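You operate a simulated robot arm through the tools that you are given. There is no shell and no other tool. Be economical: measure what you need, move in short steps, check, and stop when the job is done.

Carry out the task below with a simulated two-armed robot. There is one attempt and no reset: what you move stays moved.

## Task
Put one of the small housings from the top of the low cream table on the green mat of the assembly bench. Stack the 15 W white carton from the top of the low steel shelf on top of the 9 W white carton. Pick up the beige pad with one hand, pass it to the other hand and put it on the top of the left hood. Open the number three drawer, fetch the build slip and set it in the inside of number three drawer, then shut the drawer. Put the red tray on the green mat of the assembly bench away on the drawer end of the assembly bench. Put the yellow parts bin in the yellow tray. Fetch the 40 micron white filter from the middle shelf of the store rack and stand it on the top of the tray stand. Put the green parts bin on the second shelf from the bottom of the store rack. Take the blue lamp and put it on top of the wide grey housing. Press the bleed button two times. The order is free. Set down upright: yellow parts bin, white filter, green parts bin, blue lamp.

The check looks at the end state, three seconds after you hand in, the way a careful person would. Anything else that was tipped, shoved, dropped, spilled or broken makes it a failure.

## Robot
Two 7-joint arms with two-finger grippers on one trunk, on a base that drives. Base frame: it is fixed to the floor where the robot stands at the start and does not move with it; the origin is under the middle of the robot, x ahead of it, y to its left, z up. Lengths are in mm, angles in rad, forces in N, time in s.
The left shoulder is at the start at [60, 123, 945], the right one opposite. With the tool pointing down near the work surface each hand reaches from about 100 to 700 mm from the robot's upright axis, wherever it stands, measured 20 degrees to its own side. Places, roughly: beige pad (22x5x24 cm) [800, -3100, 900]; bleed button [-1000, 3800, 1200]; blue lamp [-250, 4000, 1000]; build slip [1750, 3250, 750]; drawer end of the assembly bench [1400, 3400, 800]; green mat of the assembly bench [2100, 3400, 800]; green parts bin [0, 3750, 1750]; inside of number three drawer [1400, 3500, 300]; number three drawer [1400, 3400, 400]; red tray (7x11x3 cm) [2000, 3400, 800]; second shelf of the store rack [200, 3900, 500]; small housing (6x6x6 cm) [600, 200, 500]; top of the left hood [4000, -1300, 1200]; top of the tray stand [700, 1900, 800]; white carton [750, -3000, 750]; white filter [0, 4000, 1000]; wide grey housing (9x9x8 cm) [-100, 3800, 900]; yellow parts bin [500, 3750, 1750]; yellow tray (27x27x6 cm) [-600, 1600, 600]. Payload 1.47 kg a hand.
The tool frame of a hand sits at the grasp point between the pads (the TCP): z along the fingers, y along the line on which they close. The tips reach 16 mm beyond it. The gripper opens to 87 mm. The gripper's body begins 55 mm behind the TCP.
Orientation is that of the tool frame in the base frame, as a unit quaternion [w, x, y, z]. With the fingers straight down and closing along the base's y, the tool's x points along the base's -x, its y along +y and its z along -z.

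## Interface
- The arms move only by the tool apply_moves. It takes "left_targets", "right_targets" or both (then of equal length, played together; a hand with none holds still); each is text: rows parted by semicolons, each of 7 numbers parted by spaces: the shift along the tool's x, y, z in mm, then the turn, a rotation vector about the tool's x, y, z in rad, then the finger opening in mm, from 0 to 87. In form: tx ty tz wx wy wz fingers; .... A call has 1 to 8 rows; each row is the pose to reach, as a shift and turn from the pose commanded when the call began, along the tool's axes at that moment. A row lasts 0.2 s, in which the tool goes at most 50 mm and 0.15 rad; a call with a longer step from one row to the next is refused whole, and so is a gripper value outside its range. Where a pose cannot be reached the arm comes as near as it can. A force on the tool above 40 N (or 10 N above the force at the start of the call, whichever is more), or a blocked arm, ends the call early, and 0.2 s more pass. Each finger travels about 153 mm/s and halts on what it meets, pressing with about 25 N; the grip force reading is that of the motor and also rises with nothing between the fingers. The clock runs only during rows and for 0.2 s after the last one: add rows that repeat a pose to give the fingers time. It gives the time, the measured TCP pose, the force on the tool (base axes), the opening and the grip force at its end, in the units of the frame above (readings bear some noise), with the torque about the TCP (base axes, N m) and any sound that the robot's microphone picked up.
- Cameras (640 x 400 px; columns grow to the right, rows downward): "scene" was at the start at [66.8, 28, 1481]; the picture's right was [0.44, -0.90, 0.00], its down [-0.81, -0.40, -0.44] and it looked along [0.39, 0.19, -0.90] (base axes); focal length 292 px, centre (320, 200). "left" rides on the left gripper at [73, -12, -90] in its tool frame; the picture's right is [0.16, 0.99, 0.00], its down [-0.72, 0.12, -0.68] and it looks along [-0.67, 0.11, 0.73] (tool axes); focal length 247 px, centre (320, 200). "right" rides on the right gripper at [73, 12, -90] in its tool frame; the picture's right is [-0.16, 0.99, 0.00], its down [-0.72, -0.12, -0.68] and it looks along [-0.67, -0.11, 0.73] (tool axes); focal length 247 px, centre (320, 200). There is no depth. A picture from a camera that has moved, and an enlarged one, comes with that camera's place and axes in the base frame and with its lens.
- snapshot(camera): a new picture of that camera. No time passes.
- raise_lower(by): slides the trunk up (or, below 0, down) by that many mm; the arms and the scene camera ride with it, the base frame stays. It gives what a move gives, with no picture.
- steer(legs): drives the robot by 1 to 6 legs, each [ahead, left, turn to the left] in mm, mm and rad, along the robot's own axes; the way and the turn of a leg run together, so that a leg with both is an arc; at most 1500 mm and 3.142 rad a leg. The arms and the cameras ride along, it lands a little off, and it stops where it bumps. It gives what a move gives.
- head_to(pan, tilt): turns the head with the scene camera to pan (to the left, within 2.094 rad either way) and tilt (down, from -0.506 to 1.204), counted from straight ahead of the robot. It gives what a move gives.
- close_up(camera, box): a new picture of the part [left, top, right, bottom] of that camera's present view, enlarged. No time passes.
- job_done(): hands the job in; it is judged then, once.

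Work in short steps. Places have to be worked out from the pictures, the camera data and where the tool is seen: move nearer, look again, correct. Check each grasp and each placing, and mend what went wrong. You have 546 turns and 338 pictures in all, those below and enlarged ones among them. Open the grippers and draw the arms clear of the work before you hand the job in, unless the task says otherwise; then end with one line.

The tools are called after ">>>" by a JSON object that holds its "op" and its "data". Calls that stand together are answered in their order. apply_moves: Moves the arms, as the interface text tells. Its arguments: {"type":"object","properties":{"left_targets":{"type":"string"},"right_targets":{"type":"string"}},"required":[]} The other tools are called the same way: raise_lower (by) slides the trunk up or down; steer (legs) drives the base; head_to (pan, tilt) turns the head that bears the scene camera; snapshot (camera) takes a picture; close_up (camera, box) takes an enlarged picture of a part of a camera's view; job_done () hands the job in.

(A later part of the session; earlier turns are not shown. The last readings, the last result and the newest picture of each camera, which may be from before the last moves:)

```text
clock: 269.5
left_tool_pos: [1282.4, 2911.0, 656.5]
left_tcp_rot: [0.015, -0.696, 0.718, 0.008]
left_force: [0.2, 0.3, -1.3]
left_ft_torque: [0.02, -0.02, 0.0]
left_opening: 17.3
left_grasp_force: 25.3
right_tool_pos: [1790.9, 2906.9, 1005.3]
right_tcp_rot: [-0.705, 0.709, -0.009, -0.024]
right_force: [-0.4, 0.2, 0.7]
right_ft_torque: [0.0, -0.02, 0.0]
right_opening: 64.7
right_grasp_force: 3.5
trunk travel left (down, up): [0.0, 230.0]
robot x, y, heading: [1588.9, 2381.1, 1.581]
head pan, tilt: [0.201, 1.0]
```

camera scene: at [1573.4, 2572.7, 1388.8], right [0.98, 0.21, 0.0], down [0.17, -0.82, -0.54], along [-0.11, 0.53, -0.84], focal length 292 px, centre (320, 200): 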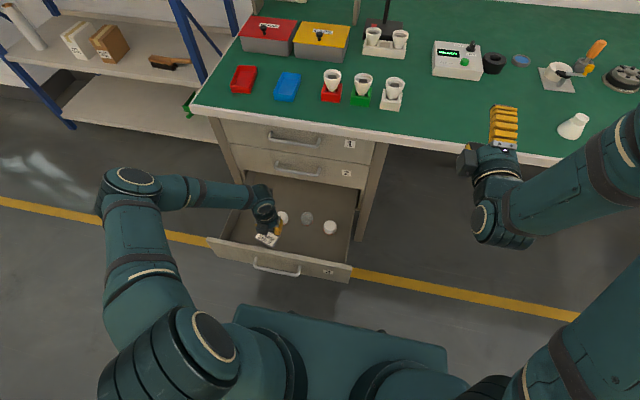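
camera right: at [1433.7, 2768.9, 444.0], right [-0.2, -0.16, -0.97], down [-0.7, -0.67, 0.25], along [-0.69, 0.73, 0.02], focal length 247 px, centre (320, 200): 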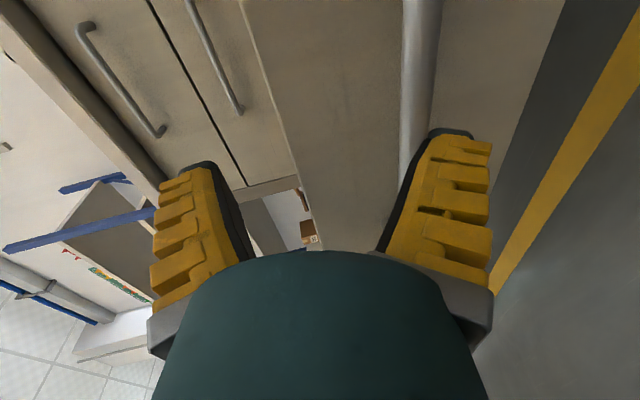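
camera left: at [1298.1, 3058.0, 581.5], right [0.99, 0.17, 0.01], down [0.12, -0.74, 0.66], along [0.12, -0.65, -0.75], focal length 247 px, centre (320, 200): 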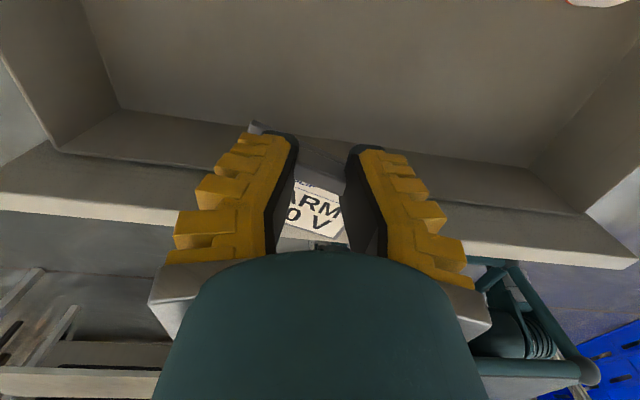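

Now nominal orientation; slip extends north of the clip. Shift base so the TCP is at ≈[1345,2975], then lower.

>>> {"op": "steer", "data": {"legs": [[65, -60, 0]]}}

>>> {"op": "apply_moves", "data": {"left_targets": "0 0 45 0 0 0 5; 0 0 90 0 0 0 5; 0 0 135 0 0 0 5; 0 0 180 0 0 0 5; 0 0 220 0 0 0 5"}}

>>> {"op": "snapshot", "data": {"camera": "left"}}

>>> {"op": "snapshot", "data": {"camera": "scene"}}

```text
clock: 270.7
left_tool_pos: [1340.9, 2977.0, 655.8]
left_tcp_rot: [0.013, -0.695, 0.718, 0.008]
left_force: [0.1, -0.3, 0.2]
left_ft_torque: [-0.01, 0.01, 0.03]
left_opening: 17.8
left_grasp_force: 25.2
right_tool_pos: [1851.7, 2972.5, 1004.6]
right_tcp_rot: [-0.705, 0.709, -0.008, -0.023]
right_force: [0.2, -0.2, -0.9]
right_ft_torque: [0.0, 0.01, 0.05]
right_opening: 64.7
right_grasp_force: 3.2
trunk travel left (down, up): [0.0, 230.0]
robot x, y, heading: [1645.5, 2443.1, 1.577]
head pan, tilt: [0.201, 1.0]
```

```text
clock: 271.9
left_tool_pos: [1332.6, 2966.7, 489.2]
left_tcp_rot: [0.013, -0.695, 0.718, 0.009]
left_force: [0.1, -0.5, -1.2]
left_ft_torque: [0.0, 0.04, 0.02]
left_opening: 17.4
left_grasp_force: 24.6
left hand out of reach, approached as far as the arm can: row 4, 5
right_tool_pos: [1850.6, 2972.7, 1004.5]
right_tcp_rot: [-0.705, 0.709, -0.008, -0.023]
right_force: [-0.1, -0.7, -0.5]
right_ft_torque: [0.0, -0.02, 0.0]
right_opening: 64.5
right_grasp_force: 3.6
trunk travel left (down, up): [0.0, 230.0]
robot x, y, heading: [1647.2, 2444.8, 1.575]
head pan, tilt: [0.201, 1.0]
```

```text
231 pictures are left
camera left: at [1340.4, 2890.0, 574.7], right [-0.99, -0.12, -0.01], down [-0.1, 0.71, 0.7], along [-0.08, 0.7, -0.71], focal length 247 px, centre (320, 200)
```

left: 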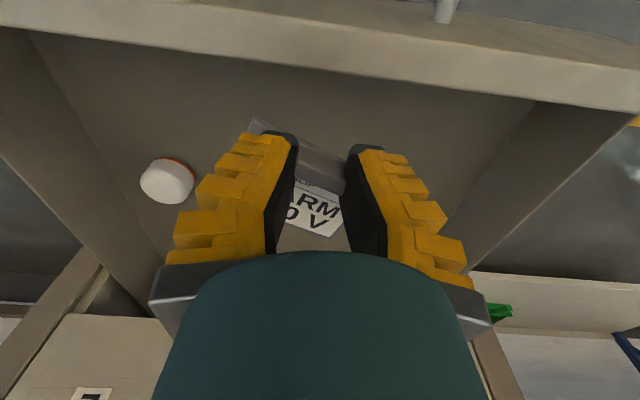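

```text
230 pictures are left
camera scene: at [1633.5, 2525.3, 1388.8], right [0.98, 0.21, 0.0], down [0.17, -0.82, -0.54], along [-0.11, 0.53, -0.84], focal length 292 px, centre (320, 200)
```

scene: 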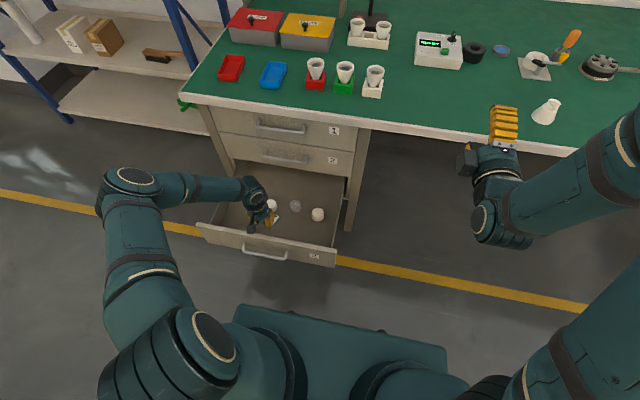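

Same limit at z≈489 straight down. I pitch the hand forward 0.4 rad (wrist nearer the robot) and try lowering again.

>>> {"op": "apply_moves", "data": {"left_targets": "0 0 -40 0 0 0 5; -15 0 -60 0 -0.13 0 5; -25 0 -60 0 -0.27 0 5; -25 0 -60 0 -0.4 0 5"}}

>>> {"op": "apply_moves", "data": {"left_targets": "16 0 37 0 0 0 5; 31 0 74 0 0 0 5; 47 0 110 0 0 0 5; 62 0 147 0 0 0 5; 62 0 147 0 0 0 5"}}

>>> {"op": "snapshot", "data": {"camera": "left"}}

```text
clock: 272.9
left_tool_pos: [1332.8, 2989.8, 550.4]
left_tcp_rot: [0.157, -0.68, 0.701, 0.145]
left_force: [-0.3, -0.2, -1.1]
left_ft_torque: [0.0, 0.03, 0.02]
left_opening: 17.4
left_grasp_force: 25.1
right_tool_pos: [1851.3, 2972.4, 1004.2]
right_tcp_rot: [-0.705, 0.709, -0.009, -0.023]
right_force: [-0.7, 0.3, 0.7]
right_ft_torque: [0.01, -0.01, 0.03]
right_opening: 64.6
right_grasp_force: 3.2
trunk travel left (down, up): [0.0, 230.0]
robot x, y, heading: [1647.4, 2443.5, 1.577]
head pan, tilt: [0.201, 1.0]
```

```text
clock: 274.1
left_tool_pos: [1332.8, 2992.8, 492.2]
left_tcp_rot: [0.157, -0.68, 0.701, 0.147]
left_force: [-0.3, 0.5, 0.6]
left_ft_torque: [0.0, 0.01, 0.0]
left_opening: 17.7
left_grasp_force: 24.9
left hand out of reach, approached as far as the arm can: row 2, 3, 4, 5
right_tool_pos: [1851.7, 2971.6, 1004.9]
right_tcp_rot: [-0.705, 0.709, -0.008, -0.024]
right_force: [-0.3, -0.2, 0.1]
right_ft_torque: [-0.02, -0.02, -0.03]
right_opening: 64.5
right_grasp_force: 2.7
trunk travel left (down, up): [0.0, 230.0]
robot x, y, heading: [1647.3, 2448.7, 1.576]
head pan, tilt: [0.201, 1.0]
```

```text
229 pictures are left
camera left: at [1340.3, 2887.7, 542.5], right [-0.99, -0.11, -0.07], down [-0.11, 0.38, 0.92], along [-0.07, 0.92, -0.39], focal length 247 px, centre (320, 200)
```

left: 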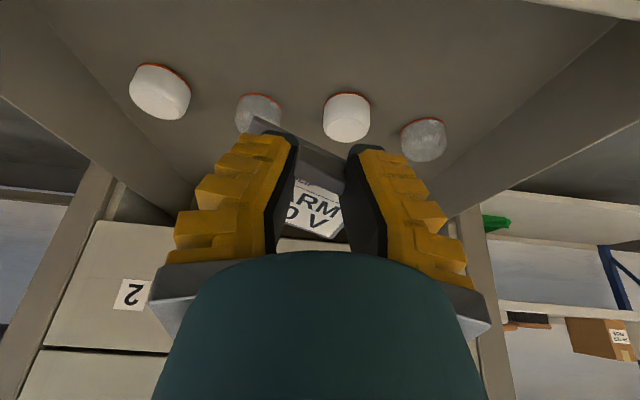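

The limit is simply ~640 mm reach from the shoulder. I raise, level the hand, and move the base west/forward so the hand is straight ahead of the left shoulder.

>>> {"op": "apply_moves", "data": {"left_targets": "-18 0 -42 0 0 0 5; -36 0 -84 0 0.13 0 5; -36 0 -84 0 0.27 0 5; -36 0 -84 0 0.4 0 5"}}

>>> {"op": "steer", "data": {"legs": [[50, 180, 0]]}}

```text
clock: 275.1
left_tool_pos: [1329.6, 2990.9, 584.9]
left_tcp_rot: [0.013, -0.695, 0.719, 0.007]
left_force: [-0.3, -0.2, -0.5]
left_ft_torque: [0.01, -0.01, 0.04]
left_opening: 17.4
left_grasp_force: 24.4
right_tool_pos: [1850.9, 2972.6, 1005.3]
right_tcp_rot: [-0.705, 0.709, -0.008, -0.024]
right_force: [0.6, 0.3, 0.0]
right_ft_torque: [-0.02, -0.01, -0.04]
right_opening: 64.5
right_grasp_force: 2.5
trunk travel left (down, up): [0.0, 230.0]
robot x, y, heading: [1642.1, 2446.8, 1.577]
head pan, tilt: [0.201, 1.0]
```

```text
clock: 277.3
left_tool_pos: [1149.3, 3037.6, 584.3]
left_tcp_rot: [0.015, -0.697, 0.717, 0.007]
left_force: [-0.9, -0.1, -0.5]
left_ft_torque: [-0.01, -0.01, 0.0]
left_opening: 17.6
left_grasp_force: 24.8
right_tool_pos: [1670.3, 3020.0, 1005.0]
right_tcp_rot: [-0.704, 0.709, -0.007, -0.025]
right_force: [0.1, 0.2, -0.2]
right_ft_torque: [-0.02, -0.03, -0.01]
right_opening: 64.4
right_grasp_force: 3.5
trunk travel left (down, up): [0.0, 230.0]
robot x, y, heading: [1466.5, 2495.3, 1.58]
head pan, tilt: [0.201, 1.0]
```

Shift the hand to ≈[1345,2975] over the drawer, then lower.

>>> {"op": "apply_moves", "data": {"left_targets": "12 -45 0 0 0 0 5; 24 -90 0 0 0 0 5; 36 -130 0 0 0 0 5; 48 -165 0 0 0 0 5; 57 -197 0 0 0 0 5; 57 -197 35 0 0 0 5; 57 -197 75 0 0 0 5; 57 -197 115 0 0 0 5"}}

>>> {"op": "snapshot", "data": {"camera": "left"}}

>>> {"op": "snapshot", "data": {"camera": "scene"}}

```text
clock: 279.1
left_tool_pos: [1275.3, 2938.9, 533.3]
left_tcp_rot: [0.014, -0.696, 0.717, 0.008]
left_force: [-0.3, 0.5, 0.0]
left_ft_torque: [0.03, -0.01, -0.01]
left_opening: 17.4
left_grasp_force: 24.9
left hand out of reach, approached as far as the arm can: row 3, 4, 5, 6, 7, 8
right_tool_pos: [1670.1, 3020.8, 1004.6]
right_tcp_rot: [-0.704, 0.709, -0.007, -0.025]
right_force: [-0.3, 0.4, 0.9]
right_ft_torque: [-0.01, 0.0, 0.02]
right_opening: 64.7
right_grasp_force: 3.1
trunk travel left (down, up): [0.0, 230.0]
robot x, y, heading: [1466.2, 2491.4, 1.585]
head pan, tilt: [0.201, 1.0]
```

```text
228 pictures are left
camera left: at [1284.2, 2861.5, 619.9], right [-0.99, -0.13, -0.01], down [-0.1, 0.71, 0.7], along [-0.08, 0.7, -0.71], focal length 247 px, centre (320, 200)
```

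left: 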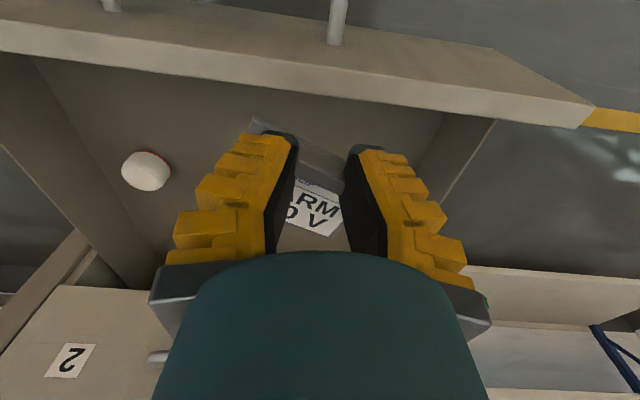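

```text
227 pictures are left
camera scene: at [1454.8, 2572.7, 1388.8], right [0.98, 0.21, 0.0], down [0.18, -0.82, -0.54], along [-0.11, 0.53, -0.84], focal length 292 px, centre (320, 200)
```

scene: 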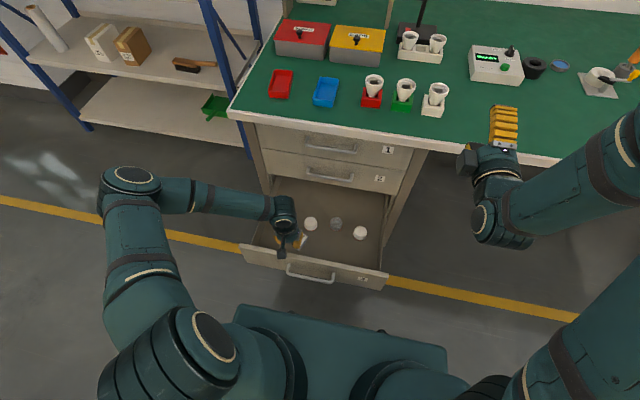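

The arm posture seems limiting medially. I raise the hand to a neutral height, bring it medial there, and then descend.

>>> {"op": "apply_moves", "data": {"left_targets": "0 0 -45 0 0 0 5; 0 0 -90 0 0 0 5; 0 0 -135 0 0 0 5; 0 0 -180 0 0 0 5; 0 0 -225 0 0 0 5; 0 0 -270 0 0 0 5; 40 0 -280 0 0 0 5; 80 0 -280 0 0 0 5"}}

>>> {"op": "apply_moves", "data": {"left_targets": "0 -45 0 0 0 0 5; 0 -90 0 0 0 0 5; 0 -135 0 0 0 0 5; 0 -135 0 0 0 0 5"}}

>>> {"op": "snapshot", "data": {"camera": "scene"}}

```text
clock: 280.9
left_tool_pos: [1271.6, 2852.9, 815.0]
left_tcp_rot: [0.014, -0.696, 0.717, 0.008]
left_force: [-0.4, -0.2, -0.4]
left_ft_torque: [0.04, 0.01, 0.01]
left_opening: 17.5
left_grasp_force: 24.7
right_tool_pos: [1670.4, 3020.7, 1004.3]
right_tcp_rot: [-0.705, 0.709, -0.007, -0.026]
right_force: [0.6, -0.5, -0.3]
right_ft_torque: [0.0, 0.03, 0.01]
right_opening: 64.6
right_grasp_force: 3.5
trunk travel left (down, up): [0.0, 230.0]
robot x, y, heading: [1474.6, 2493.9, 1.588]
head pan, tilt: [0.201, 1.0]
```

```text
clock: 281.9
left_tool_pos: [1366.3, 2844.6, 808.8]
left_tcp_rot: [0.015, -0.697, 0.717, 0.007]
left_force: [0.3, -0.3, -0.5]
left_ft_torque: [0.0, -0.03, 0.0]
left_opening: 17.8
left_grasp_force: 25.0
left hand out of reach, approached as far as the arm can: row 3, 4
right_tool_pos: [1670.4, 3021.1, 1004.6]
right_tcp_rot: [-0.706, 0.708, -0.006, -0.025]
right_force: [0.1, -0.1, 0.1]
right_ft_torque: [-0.01, -0.01, 0.01]
right_opening: 64.8
right_grasp_force: 3.6
trunk travel left (down, up): [0.0, 230.0]
robot x, y, heading: [1466.0, 2494.5, 1.584]
head pan, tilt: [0.201, 1.0]
```

```text
226 pictures are left
camera scene: at [1454.7, 2572.8, 1388.8], right [0.98, 0.21, 0.0], down [0.18, -0.82, -0.54], along [-0.11, 0.53, -0.84], focal length 292 px, centre (320, 200)
```

scene: 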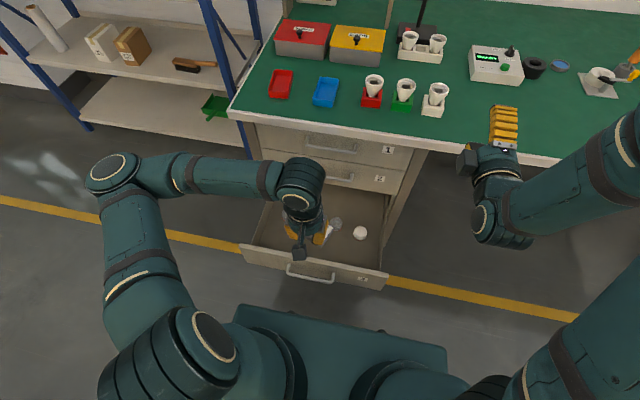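

The elbow is low and out to the left; reaching straight beneath it should allow lower heights. I move the base east so the drawer lies farther out on the left side.

>>> {"op": "steer", "data": {"legs": [[30, -310, -0.015]]}}

>>> {"op": "apply_moves", "data": {"left_targets": "-12 45 0 0 0 0 5; -24 90 0 0 0 0 5; -36 135 0 0 0 0 5; -48 180 0 0 0 0 5; -60 225 0 0 0 0 5; -72 270 0 0 0 0 5; -84 315 0 0 0 0 5; -90 325 0 0 0 0 5"}}

```text
clock: 285.2
left_tool_pos: [1685.5, 2878.3, 808.2]
left_tcp_rot: [0.015, -0.691, 0.723, 0.008]
left_force: [0.1, 0.3, 0.1]
left_ft_torque: [0.0, 0.02, 0.01]
left_opening: 17.3
left_grasp_force: 25.2
right_tool_pos: [1993.5, 3049.3, 1005.6]
right_tcp_rot: [-0.705, 0.709, -0.011, -0.02]
right_force: [0.5, 0.7, -0.2]
right_ft_torque: [-0.03, -0.04, 0.0]
right_opening: 64.7
right_grasp_force: 3.3
trunk travel left (down, up): [0.0, 230.0]
robot x, y, heading: [1779.8, 2526.7, 1.568]
head pan, tilt: [0.201, 1.0]
```

```text
clock: 287.0
left_tool_pos: [1364.7, 2984.4, 808.1]
left_tcp_rot: [0.014, -0.691, 0.723, 0.008]
left_force: [-0.3, -0.3, -0.7]
left_ft_torque: [-0.01, -0.02, 0.0]
left_opening: 17.4
left_grasp_force: 24.1
right_tool_pos: [1993.0, 3049.2, 1005.8]
right_tcp_rot: [-0.705, 0.709, -0.012, -0.021]
right_force: [-0.3, 0.1, 1.0]
right_ft_torque: [0.0, 0.0, 0.02]
right_opening: 64.7
right_grasp_force: 2.9
trunk travel left (down, up): [0.0, 230.0]
robot x, y, heading: [1779.4, 2525.7, 1.57]
head pan, tilt: [0.201, 1.0]
```

Now lower straight down in two stages.

>>> {"op": "apply_moves", "data": {"left_targets": "5 5 45 0 0 0 5; 5 10 90 0 0 0 5; 5 10 135 0 0 0 5; 5 10 180 0 0 0 5; 5 10 225 0 0 0 5; 5 10 270 0 0 0 5; 5 10 315 0 0 0 5; 5 10 355 0 0 0 5"}}

>>> {"op": "snapshot", "data": {"camera": "left"}}

>>> {"op": "snapshot", "data": {"camera": "scene"}}

```text
clock: 288.8
left_tool_pos: [1358.2, 2989.6, 453.4]
left_tcp_rot: [0.014, -0.691, 0.722, 0.008]
left_force: [-0.4, -0.5, -1.9]
left_ft_torque: [0.0, -0.01, 0.0]
left_opening: 17.5
left_grasp_force: 24.8
right_tool_pos: [1992.5, 3049.8, 1005.3]
right_tcp_rot: [-0.705, 0.709, -0.012, -0.021]
right_force: [0.6, -0.4, 1.2]
right_ft_torque: [-0.02, 0.02, 0.0]
right_opening: 64.6
right_grasp_force: 3.7
trunk travel left (down, up): [0.0, 230.0]
robot x, y, heading: [1786.2, 2526.5, 1.569]
head pan, tilt: [0.201, 1.0]
```

```text
225 pictures are left
camera left: at [1366.0, 2913.1, 540.0], right [-0.99, -0.11, -0.01], down [-0.09, 0.71, 0.7], along [-0.07, 0.7, -0.71], focal length 247 px, centre (320, 200)
```

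left: 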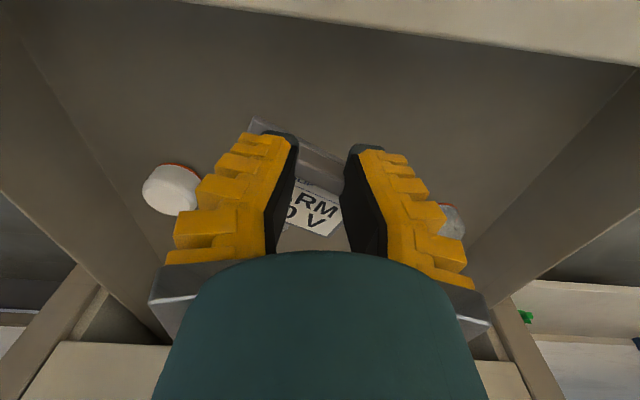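

```text
224 pictures are left
camera scene: at [1770.9, 2605.1, 1388.8], right [0.98, 0.2, 0.0], down [0.17, -0.83, -0.54], along [-0.11, 0.53, -0.84], focal length 292 px, centre (320, 200)
```

scene: 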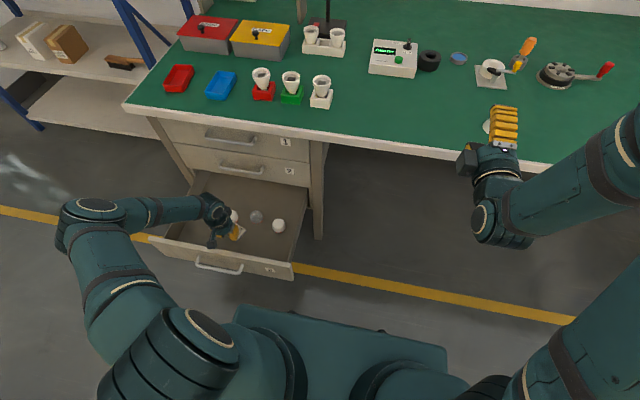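

That works (z 453). Continue down carefully.

>>> {"op": "apply_moves", "data": {"left_targets": "5 0 30 0 0 0 5; 10 0 60 0 0 0 5; 10 0 75 0 0 0 5; 10 0 82 0 0 0 5"}}

>>> {"op": "snapshot", "data": {"camera": "left"}}

```text
clock: 289.8
left_tool_pos: [1347.3, 2960.6, 444.5]
left_tcp_rot: [0.014, -0.692, 0.722, 0.007]
left_force: [0.7, -0.3, -0.4]
left_ft_torque: [-0.01, -0.03, -0.02]
left_opening: 17.5
left_grasp_force: 24.9
left hand out of reach, approached as far as the arm can: row 1, 2, 3, 4
right_tool_pos: [1991.6, 3048.5, 1005.4]
right_tcp_rot: [-0.705, 0.709, -0.012, -0.02]
right_force: [-1.2, 0.0, 1.0]
right_ft_torque: [-0.04, -0.02, -0.02]
right_opening: 64.5
right_grasp_force: 3.3
trunk travel left (down, up): [0.0, 230.0]
robot x, y, heading: [1784.4, 2524.7, 1.566]
head pan, tilt: [0.201, 1.0]
```

```text
223 pictures are left
camera left: at [1355.2, 2883.8, 530.8], right [-0.99, -0.12, -0.01], down [-0.09, 0.71, 0.7], along [-0.07, 0.7, -0.71], focal length 247 px, centre (320, 200)
```

left: 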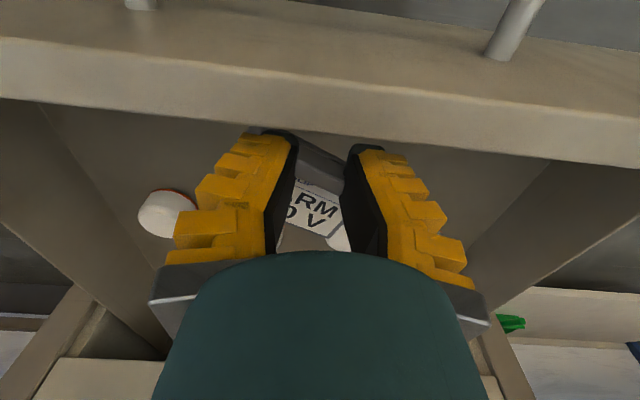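

Still ~85 mm too high; reach is ~635 mm from the shoulder, so I need less horizontal offset. Raise, move base 135 west and 22 ahead, recenter the hand, descend.

>>> {"op": "apply_moves", "data": {"left_targets": "0 0 -45 0 0 0 5; -20 0 -90 0 0 0 5; -25 0 -120 0 0 0 5"}}

>>> {"op": "steer", "data": {"legs": [[20, 135, 0]]}}

>>> {"op": "apply_moves", "data": {"left_targets": "0 -45 0 0 0 0 5; 0 -90 0 0 0 0 5; 0 -135 0 0 0 0 5; 0 -135 0 0 0 0 5"}}

```text
clock: 290.6
left_tool_pos: [1351.9, 2982.2, 566.8]
left_tcp_rot: [0.014, -0.691, 0.723, 0.009]
left_force: [-1.2, 0.1, -0.5]
left_ft_torque: [0.03, -0.05, -0.01]
left_opening: 17.4
left_grasp_force: 25.5
right_tool_pos: [1992.8, 3049.3, 1004.9]
right_tcp_rot: [-0.705, 0.709, -0.01, -0.021]
right_force: [-0.1, 0.0, -0.1]
right_ft_torque: [0.02, -0.03, -0.02]
right_opening: 64.7
right_grasp_force: 3.3
trunk travel left (down, up): [0.0, 230.0]
robot x, y, heading: [1784.9, 2525.9, 1.568]
head pan, tilt: [0.201, 1.0]
```

```text
clock: 292.5
left_tool_pos: [1215.9, 3003.6, 567.0]
left_tcp_rot: [0.015, -0.691, 0.723, 0.007]
left_force: [0.1, -0.7, -0.2]
left_ft_torque: [0.01, 0.02, -0.02]
left_opening: 17.7
left_grasp_force: 25.0
right_tool_pos: [1856.4, 3069.8, 1005.3]
right_tcp_rot: [-0.705, 0.709, -0.012, -0.02]
right_force: [-0.7, 0.1, 0.4]
right_ft_torque: [0.03, 0.01, -0.01]
right_opening: 64.5
right_grasp_force: 3.3
trunk travel left (down, up): [0.0, 230.0]
robot x, y, heading: [1643.9, 2544.4, 1.564]
head pan, tilt: [0.201, 1.0]
```

```text
clock: 293.5
left_tool_pos: [1351.4, 2995.5, 566.1]
left_tcp_rot: [0.014, -0.692, 0.722, 0.008]
left_force: [0.1, -0.5, -0.7]
left_ft_torque: [0.0, 0.0, 0.0]
left_opening: 17.5
left_grasp_force: 25.4
right_tool_pos: [1856.0, 3069.2, 1005.1]
right_tcp_rot: [-0.705, 0.709, -0.012, -0.02]
right_force: [-0.4, 0.1, 0.0]
right_ft_torque: [0.01, 0.01, -0.03]
right_opening: 64.5
right_grasp_force: 3.7
trunk travel left (down, up): [0.0, 230.0]
robot x, y, heading: [1644.1, 2549.0, 1.572]
head pan, tilt: [0.201, 1.0]
```

Position is good. Descend to ≈385.

>>> {"op": "apply_moves", "data": {"left_targets": "4 0 45 0 0 0 5; 8 0 90 0 0 0 5; 10 0 135 0 0 0 5; 10 0 165 0 0 0 5; 10 0 182 0 0 0 5"}}

>>> {"op": "snapshot", "data": {"camera": "left"}}

```text
clock: 294.7
left_tool_pos: [1330.0, 2982.7, 467.5]
left_tcp_rot: [0.014, -0.691, 0.723, 0.008]
left_force: [1.1, 0.2, 0.0]
left_ft_torque: [-0.03, 0.0, 0.01]
left_opening: 17.6
left_grasp_force: 24.9
left hand out of reach, approached as far as the arm can: row 3, 4, 5
right_tool_pos: [1856.0, 3069.2, 1004.5]
right_tcp_rot: [-0.704, 0.709, -0.012, -0.019]
right_force: [-0.3, -0.1, 0.6]
right_ft_torque: [-0.01, 0.02, -0.04]
right_opening: 64.6
right_grasp_force: 3.2
trunk travel left (down, up): [0.0, 230.0]
robot x, y, heading: [1649.1, 2546.5, 1.567]
head pan, tilt: [0.201, 1.0]
```

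```text
222 pictures are left
camera left: at [1337.9, 2906.5, 554.4], right [-0.99, -0.11, -0.01], down [-0.09, 0.71, 0.7], along [-0.07, 0.7, -0.71], focal length 247 px, centre (320, 200)
```

left: 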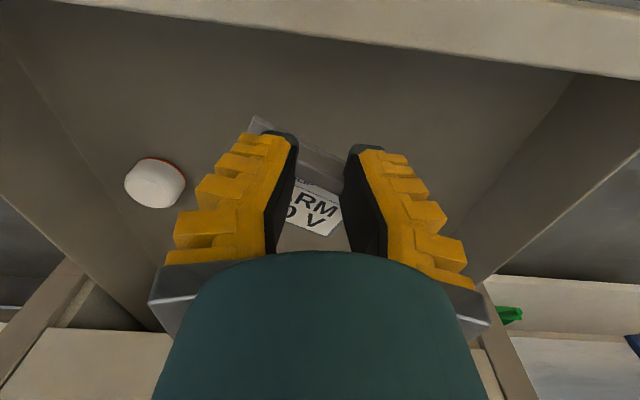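

Left arm's posture limits it here. I raise the slip again and test whether the right arm (tool-down) can reach lower: first roll and pitch it back to pointing down.

>>> {"op": "apply_moves", "data": {"left_targets": "0 0 -45 0 0 0 5; 0 0 -90 0 0 0 5; 0 0 -135 0 0 0 5; 0 0 -180 0 0 0 5; 0 0 -225 0 0 0 5; 0 0 -270 0 0 0 5; 0 0 -300 0 0 0 5; 0 0 -300 0 0 0 5", "right_targets": "0 0 0 0 0 0.15 60; 0 0 0 0 0 0.3 60; 0 0 0 0 0 0.45 60; 0 0 0 0 0 0.6 60; 0 0 0 0 0 0.75 60; 0 0 0 0 0 0.9 60; 0 0 0 0 0 1.05 60; 0 0 0 0 0 1.2 60"}}

>>> {"op": "apply_moves", "data": {"right_targets": "0 0 0 0 0 0.15 60; 0 0 0 0 0 0.3 60; 0 0 0 0 0 0.37 60"}}

>>> {"op": "apply_moves", "data": {"right_targets": "0 0 0 0 0.15 0 60; 0 0 0 0 0.3 0 60; 0 0 0 0 0.45 0 60; 0 0 0 0 0.6 0 60; 0 0 0 0 0.75 0 60; 0 0 0 0 0.9 0 60; 0 0 0 0 1.05 0 60; 0 0 0 0 1.2 0 60"}}

>>> {"op": "apply_moves", "data": {"right_targets": "0 0 0 0 0.15 0 60; 0 0 0 0 0.3 0 60; 0 0 0 0 0.37 0 60"}}

>>> {"op": "snapshot", "data": {"camera": "scene"}}

```text
clock: 296.5
left_tool_pos: [1328.0, 2976.4, 766.5]
left_tcp_rot: [0.015, -0.691, 0.723, 0.008]
left_force: [-0.8, 0.2, 0.1]
left_ft_torque: [-0.03, 0.02, -0.03]
left_opening: 17.9
left_grasp_force: 25.2
right_tool_pos: [1856.2, 3068.8, 1004.2]
right_tcp_rot: [-0.57, 0.578, -0.411, -0.415]
right_force: [0.0, -1.0, -0.4]
right_ft_torque: [0.0, -0.01, 0.0]
right_opening: 64.5
right_grasp_force: 2.8
trunk travel left (down, up): [0.0, 230.0]
robot x, y, heading: [1645.9, 2540.7, 1.566]
head pan, tilt: [0.201, 1.0]
```

```text
clock: 297.3
left_tool_pos: [1326.8, 2976.2, 766.8]
left_tcp_rot: [0.014, -0.691, 0.723, 0.007]
left_force: [-0.1, 0.7, -0.4]
left_ft_torque: [-0.01, -0.01, 0.01]
left_opening: 17.6
left_grasp_force: 25.2
right_tool_pos: [1856.4, 3068.9, 1004.6]
right_tcp_rot: [0.485, -0.492, 0.511, 0.512]
right_force: [0.1, -0.5, -0.5]
right_ft_torque: [0.0, -0.04, 0.03]
right_opening: 64.5
right_grasp_force: 2.9
trunk travel left (down, up): [0.0, 230.0]
robot x, y, heading: [1644.3, 2546.4, 1.568]
head pan, tilt: [0.201, 1.0]
```

```text
clock: 299.1
left_tool_pos: [1326.6, 2976.5, 765.6]
left_tcp_rot: [0.014, -0.69, 0.723, 0.009]
left_force: [0.1, 0.2, 0.4]
left_ft_torque: [-0.03, 0.01, 0.03]
left_opening: 17.4
left_grasp_force: 24.7
right_tool_pos: [1857.3, 3070.1, 1004.6]
right_tcp_rot: [-0.113, 0.698, -0.692, -0.144]
right_force: [-0.9, 0.0, -0.2]
right_ft_torque: [0.03, -0.03, -0.01]
right_opening: 64.7
right_grasp_force: 3.2
trunk travel left (down, up): [0.0, 230.0]
robot x, y, heading: [1647.9, 2546.1, 1.57]
head pan, tilt: [0.201, 1.0]
```

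```text
clock: 299.9
left_tool_pos: [1327.0, 2976.4, 766.0]
left_tcp_rot: [0.015, -0.691, 0.723, 0.008]
left_force: [0.1, 0.1, -0.8]
left_ft_torque: [-0.04, 0.0, 0.01]
left_opening: 17.7
left_grasp_force: 25.0
right_tool_pos: [1857.2, 3068.7, 1004.8]
right_tcp_rot: [0.018, 0.711, -0.703, -0.014]
right_force: [-0.4, 0.7, -0.2]
right_ft_torque: [0.0, -0.01, 0.0]
right_opening: 64.6
right_grasp_force: 3.6
trunk travel left (down, up): [0.0, 230.0]
robot x, y, heading: [1646.5, 2547.4, 1.572]
head pan, tilt: [0.201, 1.0]
```

```text
221 pictures are left
camera scene: at [1634.3, 2624.9, 1388.8], right [0.98, 0.2, 0.0], down [0.16, -0.83, -0.54], along [-0.11, 0.53, -0.84], focal length 292 px, centre (320, 200)
```

scene: 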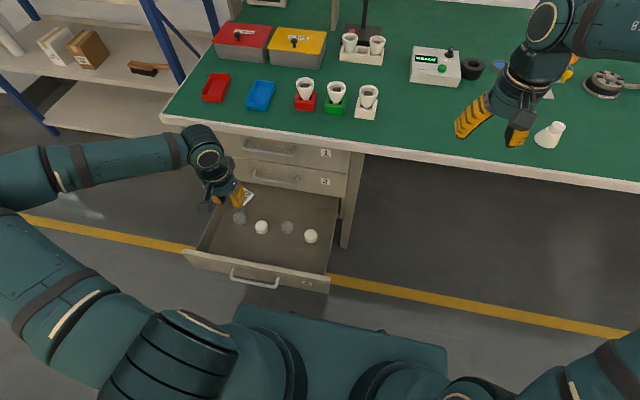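

Test the right arm's low reach: draw it in to y≈2980 and lower in free space east of the drawer.

>>> {"op": "apply_moves", "data": {"right_targets": "30 0 30 0 0 0 60; 60 0 65 0 0 0 60; 90 0 105 0 0 0 60; 90 0 150 0 0 0 60; 90 0 200 0 0 0 60; 90 0 250 0 0 0 60; 90 0 300 0 0 0 60; 90 0 350 0 0 0 60"}}

>>> {"op": "apply_moves", "data": {"right_targets": "0 0 50 0 0 0 60; 0 0 100 0 0 0 60; 0 0 150 0 0 0 60; 0 0 200 0 0 0 60; 0 0 250 0 0 0 60; 0 0 290 0 0 0 60"}}

```text
clock: 301.7
left_tool_pos: [1326.5, 2976.7, 765.1]
left_tcp_rot: [0.015, -0.692, 0.722, 0.008]
left_force: [0.0, 0.4, -1.2]
left_ft_torque: [-0.03, 0.01, 0.0]
left_opening: 17.6
left_grasp_force: 25.0
right_tool_pos: [1841.7, 2979.7, 655.0]
right_tcp_rot: [0.016, 0.711, -0.703, -0.014]
right_force: [1.1, 0.0, 0.0]
right_ft_torque: [0.0, -0.03, 0.02]
right_opening: 64.6
right_grasp_force: 3.5
trunk travel left (down, up): [0.0, 230.0]
robot x, y, heading: [1647.5, 2545.4, 1.57]
head pan, tilt: [0.201, 1.0]
```

```text
clock: 303.1
left_tool_pos: [1326.0, 2975.5, 765.9]
left_tcp_rot: [0.014, -0.691, 0.723, 0.008]
left_force: [0.4, 0.5, 0.0]
left_ft_torque: [0.03, 0.0, -0.02]
left_opening: 17.8
left_grasp_force: 24.9
right_tool_pos: [1828.3, 2976.6, 366.9]
right_tcp_rot: [0.018, 0.711, -0.703, -0.013]
right_force: [-0.8, 0.2, -0.2]
right_ft_torque: [0.01, 0.0, -0.01]
right_opening: 64.9
right_grasp_force: 3.2
trunk travel left (down, up): [0.0, 230.0]
robot x, y, heading: [1644.7, 2544.8, 1.566]
head pan, tilt: [0.201, 1.0]
```

The right arm reaches z 367 fine, so it should place the slip. I'll set the slip on the mat farther east with the left hand, then pick it with the right. Raise both hands and drive.

>>> {"op": "apply_moves", "data": {"left_targets": "0 0 -40 0 0 0 5; 0 0 -80 0 0 0 5; 0 0 -120 0 0 0 5; 0 0 -160 0 0 0 5; 0 0 -190 0 0 0 5; 0 0 -190 0 0 0 5; 0 0 -190 0 0 0 5; 0 0 -190 0 0 0 5", "right_targets": "0 0 -50 0 0 0 60; 0 0 -100 0 0 0 60; 0 0 -150 0 0 0 60; 0 0 -200 0 0 0 60; 0 0 -250 0 0 0 60; 0 0 -300 0 0 0 60; 0 0 -350 0 0 0 60; 0 0 -400 0 0 0 60"}}

>>> {"op": "apply_moves", "data": {"right_targets": "0 0 -50 0 0 0 60; 0 0 -100 0 0 0 60; 0 0 -150 0 0 0 60; 0 0 -200 0 0 0 60"}}

>>> {"op": "steer", "data": {"legs": [[-130, 0, 0], [0, -790, 0], [310, 0, 0]]}}

>>> {"op": "snapshot", "data": {"camera": "left"}}

>>> {"op": "snapshot", "data": {"camera": "scene"}}

```text
clock: 304.9
left_tool_pos: [1327.1, 2970.0, 955.4]
left_tcp_rot: [0.015, -0.691, 0.723, 0.008]
left_force: [0.0, -0.4, -0.2]
left_ft_torque: [0.0, 0.03, -0.04]
left_opening: 17.7
left_grasp_force: 25.1
right_tool_pos: [1847.2, 2977.5, 766.1]
right_tcp_rot: [0.018, 0.711, -0.702, -0.014]
right_force: [-0.1, -0.2, 0.2]
right_ft_torque: [0.0, -0.04, -0.04]
right_opening: 64.7
right_grasp_force: 3.3
trunk travel left (down, up): [0.0, 230.0]
robot x, y, heading: [1643.9, 2549.4, 1.566]
head pan, tilt: [0.201, 1.0]
```

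```text
clock: 305.9
left_tool_pos: [1327.5, 2970.9, 954.1]
left_tcp_rot: [0.015, -0.69, 0.723, 0.008]
left_force: [-0.3, -0.7, 0.3]
left_ft_torque: [-0.01, 0.03, 0.01]
left_opening: 17.8
left_grasp_force: 25.0
right_tool_pos: [1855.2, 2978.0, 969.6]
right_tcp_rot: [0.017, 0.711, -0.703, -0.014]
right_force: [-0.6, -0.2, 0.2]
right_ft_torque: [0.07, -0.01, -0.03]
right_opening: 64.5
right_grasp_force: 3.1
trunk travel left (down, up): [0.0, 230.0]
robot x, y, heading: [1644.6, 2548.1, 1.568]
head pan, tilt: [0.201, 1.0]
```

```text
clock: 315.8
left_tool_pos: [2094.7, 3158.0, 954.2]
left_tcp_rot: [0.014, -0.701, 0.713, 0.007]
left_force: [-0.5, 1.0, -1.1]
left_ft_torque: [-0.06, 0.0, 0.01]
left_opening: 17.7
left_grasp_force: 24.9
right_tool_pos: [2623.8, 3182.5, 967.6]
right_tcp_rot: [0.018, 0.721, -0.693, -0.013]
right_force: [-0.6, 0.3, -0.6]
right_ft_torque: [-0.03, 0.0, -0.01]
right_opening: 64.7
right_grasp_force: 3.2
trunk travel left (down, up): [0.0, 230.0]
robot x, y, heading: [2423.2, 2740.9, 1.597]
head pan, tilt: [0.201, 1.0]
```

```text
220 pictures are left
camera left: at [2104.4, 3082.6, 1041.5], right [-0.99, -0.14, -0.01], down [-0.11, 0.7, 0.7], along [-0.09, 0.7, -0.71], focal length 247 px, centre (320, 200)
```

left: 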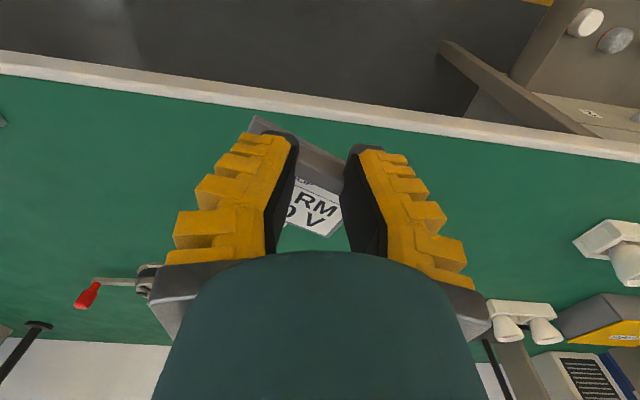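

```text
219 pictures are left
camera scene: at [2411.7, 2821.7, 1388.7], right [0.97, 0.22, 0.0], down [0.19, -0.82, -0.54], along [-0.12, 0.53, -0.84], focal length 292 px, centre (320, 200)
```

scene: 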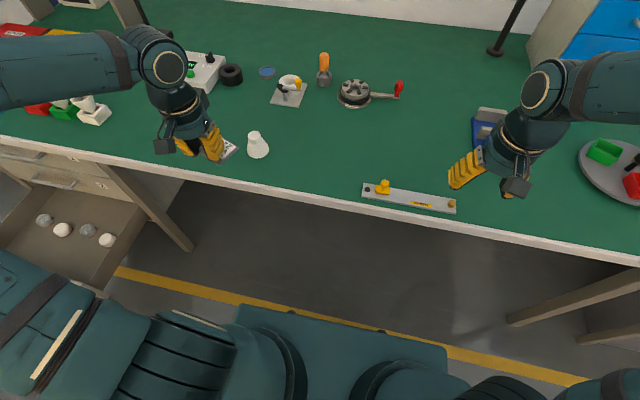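

Free mat space between the housing and the yellow-handled plate. Drive so the clip is over ≈[2240,3255] and lower.

>>> {"op": "steer", "data": {"legs": [[95, -150, -0.02]]}}

>>> {"op": "apply_moves", "data": {"left_targets": "0 0 40 0 0 0 5; 0 0 80 0 0 0 5; 0 0 110 0 0 0 5; 0 0 118 0 0 0 5"}}

>>> {"op": "snapshot", "data": {"camera": "scene"}}

```text
clock: 317.7
left_tool_pos: [2251.0, 3261.0, 954.1]
left_tcp_rot: [0.015, -0.694, 0.72, 0.007]
left_force: [-0.5, -0.4, 0.4]
left_ft_torque: [0.0, -0.02, -0.02]
left_opening: 17.5
left_grasp_force: 24.8
right_tool_pos: [2779.6, 3273.0, 967.9]
right_tcp_rot: [0.017, 0.714, -0.7, -0.013]
right_force: [1.1, 0.2, 1.1]
right_ft_torque: [0.01, 0.0, 0.03]
right_opening: 64.6
right_grasp_force: 3.3
trunk travel left (down, up): [0.0, 230.0]
robot x, y, heading: [2574.2, 2843.0, 1.573]
head pan, tilt: [0.201, 1.0]
```

```text
clock: 318.7
left_tool_pos: [2252.2, 3266.0, 835.2]
left_tcp_rot: [0.014, -0.694, 0.72, 0.007]
left_force: [0.5, 0.6, 0.2]
left_ft_torque: [0.0, -0.01, 0.0]
left_opening: 17.3
left_grasp_force: 25.7
right_tool_pos: [2779.9, 3274.4, 969.0]
right_tcp_rot: [0.018, 0.714, -0.7, -0.013]
right_force: [-0.1, 0.6, -0.3]
right_ft_torque: [0.0, 0.02, 0.01]
right_opening: 64.6
right_grasp_force: 3.2
trunk travel left (down, up): [0.0, 230.0]
robot x, y, heading: [2571.5, 2839.3, 1.57]
head pan, tilt: [0.201, 1.0]
```

```text
218 pictures are left
camera scene: at [2560.5, 2917.7, 1388.8], right [0.98, 0.2, 0.0], down [0.17, -0.82, -0.54], along [-0.11, 0.53, -0.84], focal length 292 px, centre (320, 200)
```

scene: 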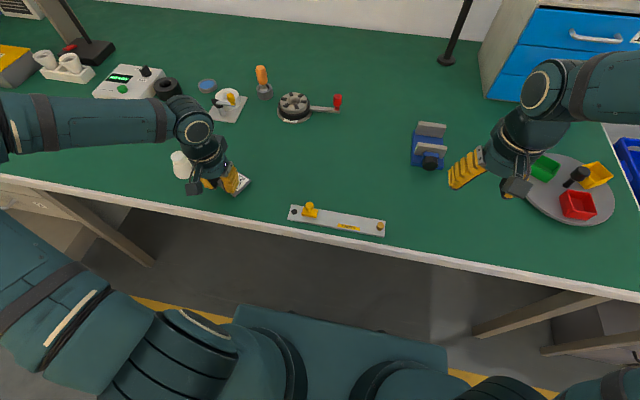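

Lower gently to contact and release.

>>> {"op": "apply_moves", "data": {"left_targets": "0 0 5 0 0 0 5; 0 0 9 0 0 0 5; 0 0 12 0 0 0 5; 0 0 14 0 0 0 5"}}

>>> {"op": "apply_moves", "data": {"left_targets": "0 0 0 0 0 0 30; 0 0 0 0 0 0 50; 0 0 -2 0 0 0 55; 0 0 -40 0 0 0 60; 0 0 -85 0 0 0 60; 0 0 -130 0 0 0 60"}}

>>> {"op": "snapshot", "data": {"camera": "left"}}

```text
clock: 319.7
left_tool_pos: [2252.1, 3265.2, 823.4]
left_tcp_rot: [0.014, -0.693, 0.721, 0.01]
left_force: [-3.1, 2.3, 18.1]
left_ft_torque: [-0.03, 0.04, 0.01]
left_opening: 20.3
left_grasp_force: 24.8
right_tool_pos: [2779.9, 3271.6, 967.3]
right_tcp_rot: [0.017, 0.713, -0.7, -0.014]
right_force: [0.5, -0.2, -1.3]
right_ft_torque: [0.03, 0.0, -0.01]
right_opening: 64.4
right_grasp_force: 3.4
trunk travel left (down, up): [0.0, 230.0]
robot x, y, heading: [2571.7, 2837.5, 1.573]
head pan, tilt: [0.201, 1.0]
```

```text
clock: 321.1
left_tool_pos: [2250.7, 3261.5, 953.0]
left_tcp_rot: [0.014, -0.693, 0.721, 0.007]
left_force: [-0.8, -0.2, -1.1]
left_ft_torque: [0.01, 0.0, -0.01]
left_opening: 64.9
left_grasp_force: 3.4
right_tool_pos: [2778.9, 3273.4, 969.0]
right_tcp_rot: [0.018, 0.713, -0.701, -0.013]
right_force: [0.1, -0.2, 0.0]
right_ft_torque: [0.01, 0.04, 0.0]
right_opening: 64.8
right_grasp_force: 3.4
trunk travel left (down, up): [0.0, 230.0]
robot x, y, heading: [2572.9, 2840.3, 1.58]
head pan, tilt: [0.201, 1.0]
```

```text
217 pictures are left
camera left: at [2258.3, 3184.8, 1039.9], right [-0.99, -0.12, -0.01], down [-0.1, 0.71, 0.7], along [-0.07, 0.7, -0.71], focal length 247 px, centre (320, 200)
```

left: 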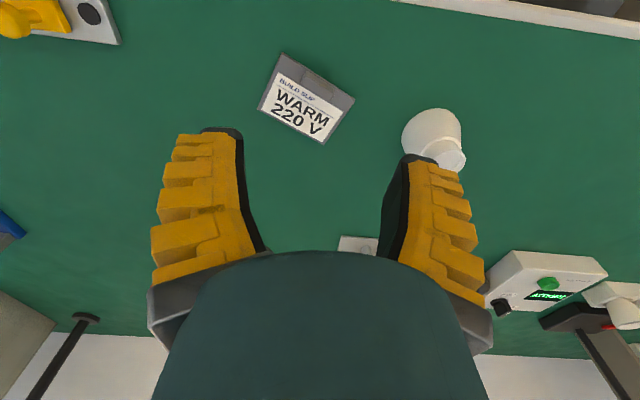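

Slip is flat on the mat, clip at ≈[2252,3262], rotated ~23°. Drive west so the right hand is over it, yawing the hand 0.4.

>>> {"op": "steer", "data": {"legs": [[-10, 527, -0.008]]}}

>>> {"op": "apply_moves", "data": {"right_targets": "0 0 25 0 0 0.14 60; 0 0 50 0 0 0.28 60; 0 0 75 0 0 0.4 60; 0 0 75 0 0 0.4 60"}}

>>> {"op": "snapshot", "data": {"camera": "right"}}

```text
clock: 326.3
left_tool_pos: [1727.2, 3263.5, 952.0]
left_tcp_rot: [0.015, -0.686, 0.728, 0.008]
left_force: [0.1, -0.1, 1.0]
left_ft_torque: [0.01, 0.02, -0.01]
left_opening: 64.6
left_grasp_force: 3.3
right_tool_pos: [2257.1, 3262.6, 967.4]
right_tcp_rot: [-0.017, -0.705, 0.708, 0.014]
right_force: [-0.2, -0.2, -0.6]
right_ft_torque: [-0.02, 0.0, 0.03]
right_opening: 64.3
right_grasp_force: 3.3
trunk travel left (down, up): [0.0, 230.0]
robot x, y, heading: [2040.9, 2832.3, 1.55]
head pan, tilt: [0.201, 1.0]
```

```text
clock: 327.3
left_tool_pos: [1726.7, 3263.3, 952.1]
left_tcp_rot: [0.014, -0.686, 0.728, 0.008]
left_force: [0.0, 0.2, -0.1]
left_ft_torque: [0.0, 0.01, -0.04]
left_opening: 64.6
left_grasp_force: 3.3
right_tool_pos: [2253.4, 3263.7, 891.7]
right_tcp_rot: [-0.019, -0.55, 0.835, 0.011]
right_force: [0.0, -0.6, -0.9]
right_ft_torque: [-0.02, 0.01, 0.02]
right_opening: 64.4
right_grasp_force: 3.1
trunk travel left (down, up): [0.0, 230.0]
robot x, y, heading: [2038.7, 2831.2, 1.554]
head pan, tilt: [0.201, 1.0]
```

```text
216 pictures are left
camera right: at [2217.1, 3202.4, 982.8], right [-0.84, 0.53, 0.03], down [0.42, 0.62, 0.66], along [0.33, 0.57, -0.75], focal length 247 px, centre (320, 200)
```

right: 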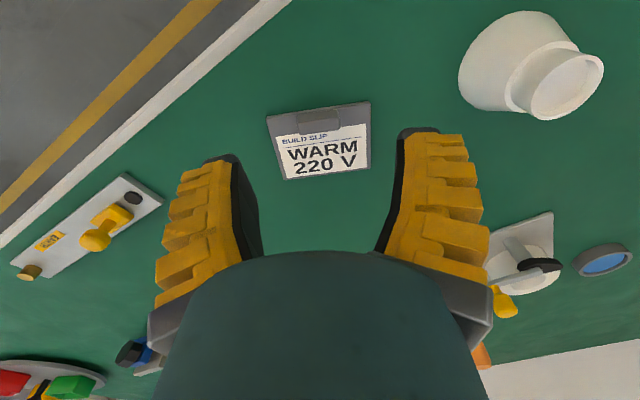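

Well aligned. Lower to z≈823 and grip the clip.

>>> {"op": "apply_moves", "data": {"right_targets": "-3 2 30 0 0 0.08 55; -3 2 55 0 0 0.08 50; -3 2 68 0 0 0.08 50; -3 2 68 0 0 0.08 25; -3 2 68 0 0 0.08 5; -3 2 68 0 0 0.08 0; -3 2 68 0 0 0.08 0"}}

>>> {"op": "apply_moves", "data": {"right_targets": "0 0 -20 0 0 0 0; 0 0 -60 0 0 0 0; 0 0 -105 0 0 -0.1 0; 0 0 -145 0 0 -0.22 0; 0 0 -145 0 0 -0.36 0; 0 0 -145 0 0 -0.48 0"}}

>>> {"op": "snapshot", "data": {"camera": "right"}}

```text
clock: 328.9
left_tool_pos: [1726.5, 3261.3, 952.1]
left_tcp_rot: [0.015, -0.686, 0.728, 0.008]
left_force: [0.7, 1.0, -0.3]
left_ft_torque: [-0.01, 0.02, 0.02]
left_opening: 64.8
left_grasp_force: 3.6
right_tool_pos: [2249.9, 3264.2, 825.3]
right_tcp_rot: [-0.019, -0.517, 0.856, 0.009]
right_force: [-0.4, -3.3, 4.6]
right_ft_torque: [-0.1, -0.22, -0.16]
right_opening: 21.3
right_grasp_force: 24.4
trunk travel left (down, up): [0.0, 230.0]
robot x, y, heading: [2042.5, 2833.5, 1.552]
head pan, tilt: [0.201, 1.0]
```

```text
clock: 330.3
left_tool_pos: [1727.3, 3263.3, 953.0]
left_tcp_rot: [0.015, -0.686, 0.727, 0.008]
left_force: [0.6, 1.0, -0.1]
left_ft_torque: [0.0, 0.03, 0.02]
left_opening: 64.9
left_grasp_force: 3.3
right_tool_pos: [2256.9, 3267.5, 968.7]
right_tcp_rot: [0.016, 0.707, -0.707, -0.013]
right_force: [0.2, -0.7, 0.7]
right_ft_torque: [-0.01, -0.03, 0.03]
right_opening: 19.8
right_grasp_force: 25.3
trunk travel left (down, up): [0.0, 230.0]
robot x, y, heading: [2042.5, 2834.5, 1.555]
head pan, tilt: [0.201, 1.0]
```

```text
215 pictures are left
camera right: at [2248.9, 3194.5, 1059.0], right [-0.99, 0.16, 0.04], down [0.15, 0.73, 0.67], along [0.08, 0.67, -0.74], focal length 247 px, centre (320, 200)
```

right: 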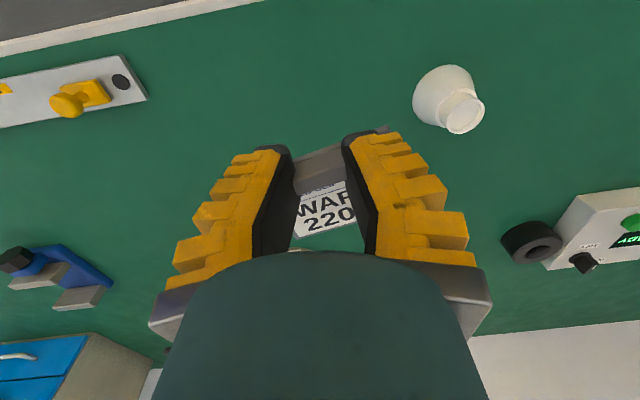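

Held. Drive back, west, and forward so the right hand is above the drawer.

>>> {"op": "steer", "data": {"legs": [[-410, 0, 0.016], [0, 890, 0]]}}

```text
clock: 340.6
left_tool_pos: [831.0, 2843.8, 952.3]
left_tcp_rot: [0.014, -0.694, 0.72, 0.008]
left_force: [-0.9, 0.7, 0.3]
left_ft_torque: [-0.02, -0.02, 0.0]
left_opening: 64.7
left_grasp_force: 3.1
right_tool_pos: [1360.7, 2860.0, 969.5]
right_tcp_rot: [0.017, 0.714, -0.7, -0.013]
right_force: [0.4, -0.9, 0.0]
right_ft_torque: [-0.02, 0.03, -0.01]
right_opening: 17.5
right_grasp_force: 25.1
trunk travel left (down, up): [0.0, 230.0]
robot x, y, heading: [1153.8, 2421.9, 1.575]
head pan, tilt: [0.201, 1.0]
```

>>> {"op": "steer", "data": {"legs": [[122, 0, 0]]}}

>>> {"op": "apply_moves", "data": {"right_targets": "0 0 50 0 0 0 0; 0 0 100 0 0 0 0; 0 0 150 0 0 0 0; 0 0 200 0 0 0 0; 0 0 250 0 0 0 0; 0 0 300 0 0 0 0; 0 0 350 0 0 0 0; 0 0 400 0 0 0 0"}}

>>> {"op": "head_to", "data": {"pan": -0.2, "tilt": 1.05}}

>>> {"op": "snapshot", "data": {"camera": "scene"}}

>>> {"op": "snapshot", "data": {"camera": "right"}}

```text
clock: 341.8
left_tool_pos: [830.6, 2963.3, 951.8]
left_tcp_rot: [0.014, -0.695, 0.719, 0.007]
left_force: [0.3, 0.5, 0.4]
left_ft_torque: [-0.03, -0.03, -0.02]
left_opening: 64.7
left_grasp_force: 3.6
right_tool_pos: [1359.9, 2979.0, 968.5]
right_tcp_rot: [0.017, 0.714, -0.699, -0.013]
right_force: [0.1, 0.5, -0.8]
right_ft_torque: [-0.05, 0.01, 0.0]
right_opening: 17.6
right_grasp_force: 24.7
trunk travel left (down, up): [0.0, 230.0]
robot x, y, heading: [1152.3, 2536.9, 1.581]
head pan, tilt: [0.201, 1.0]
```

```text
clock: 343.6
left_tool_pos: [829.9, 2962.0, 951.9]
left_tcp_rot: [0.014, -0.694, 0.719, 0.008]
left_force: [-0.1, 0.0, 0.7]
left_ft_torque: [-0.01, 0.02, 0.03]
left_opening: 64.5
left_grasp_force: 3.1
right_tool_pos: [1341.3, 2975.3, 566.6]
right_tcp_rot: [0.017, 0.714, -0.7, -0.014]
right_force: [1.0, 0.2, -0.3]
right_ft_torque: [-0.02, -0.02, -0.02]
right_opening: 17.6
right_grasp_force: 25.1
trunk travel left (down, up): [0.0, 230.0]
robot x, y, heading: [1158.6, 2540.0, 1.572]
head pan, tilt: [0.201, 1.0]
```

```text
clock: 344.4
left_tool_pos: [829.6, 2961.0, 953.4]
left_tcp_rot: [0.014, -0.694, 0.719, 0.007]
left_force: [0.0, -0.2, 0.6]
left_ft_torque: [-0.02, 0.0, -0.02]
left_opening: 64.7
left_grasp_force: 3.1
right_tool_pos: [1341.2, 2975.5, 569.0]
right_tcp_rot: [0.017, 0.715, -0.699, -0.014]
right_force: [0.5, -0.3, -1.0]
right_ft_torque: [-0.02, 0.01, -0.01]
right_opening: 17.6
right_grasp_force: 25.3
trunk travel left (down, up): [0.0, 230.0]
robot x, y, heading: [1157.5, 2540.9, 1.576]
head pan, tilt: [-0.201, 1.051]
```

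```text
214 pictures are left
camera scene: at [1168.8, 2615.5, 1385.4], right [0.98, -0.19, 0.0], down [-0.17, -0.85, -0.5], along [0.1, 0.49, -0.87], focal length 292 px, centre (320, 200)
```

scene: 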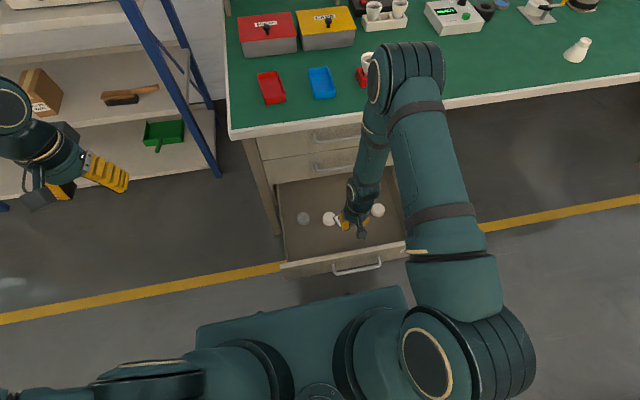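

```text
213 pictures are left
camera right: at [1334.5, 2904.4, 658.9], right [-0.99, 0.14, 0.04], down [0.13, 0.73, 0.67], along [0.06, 0.67, -0.74], focal length 247 px, centre (320, 200)
```

right: 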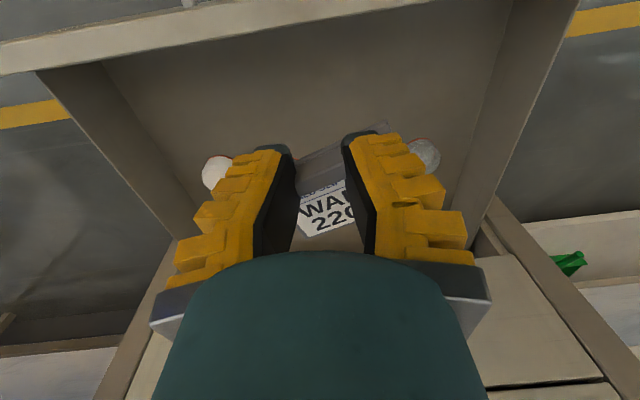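

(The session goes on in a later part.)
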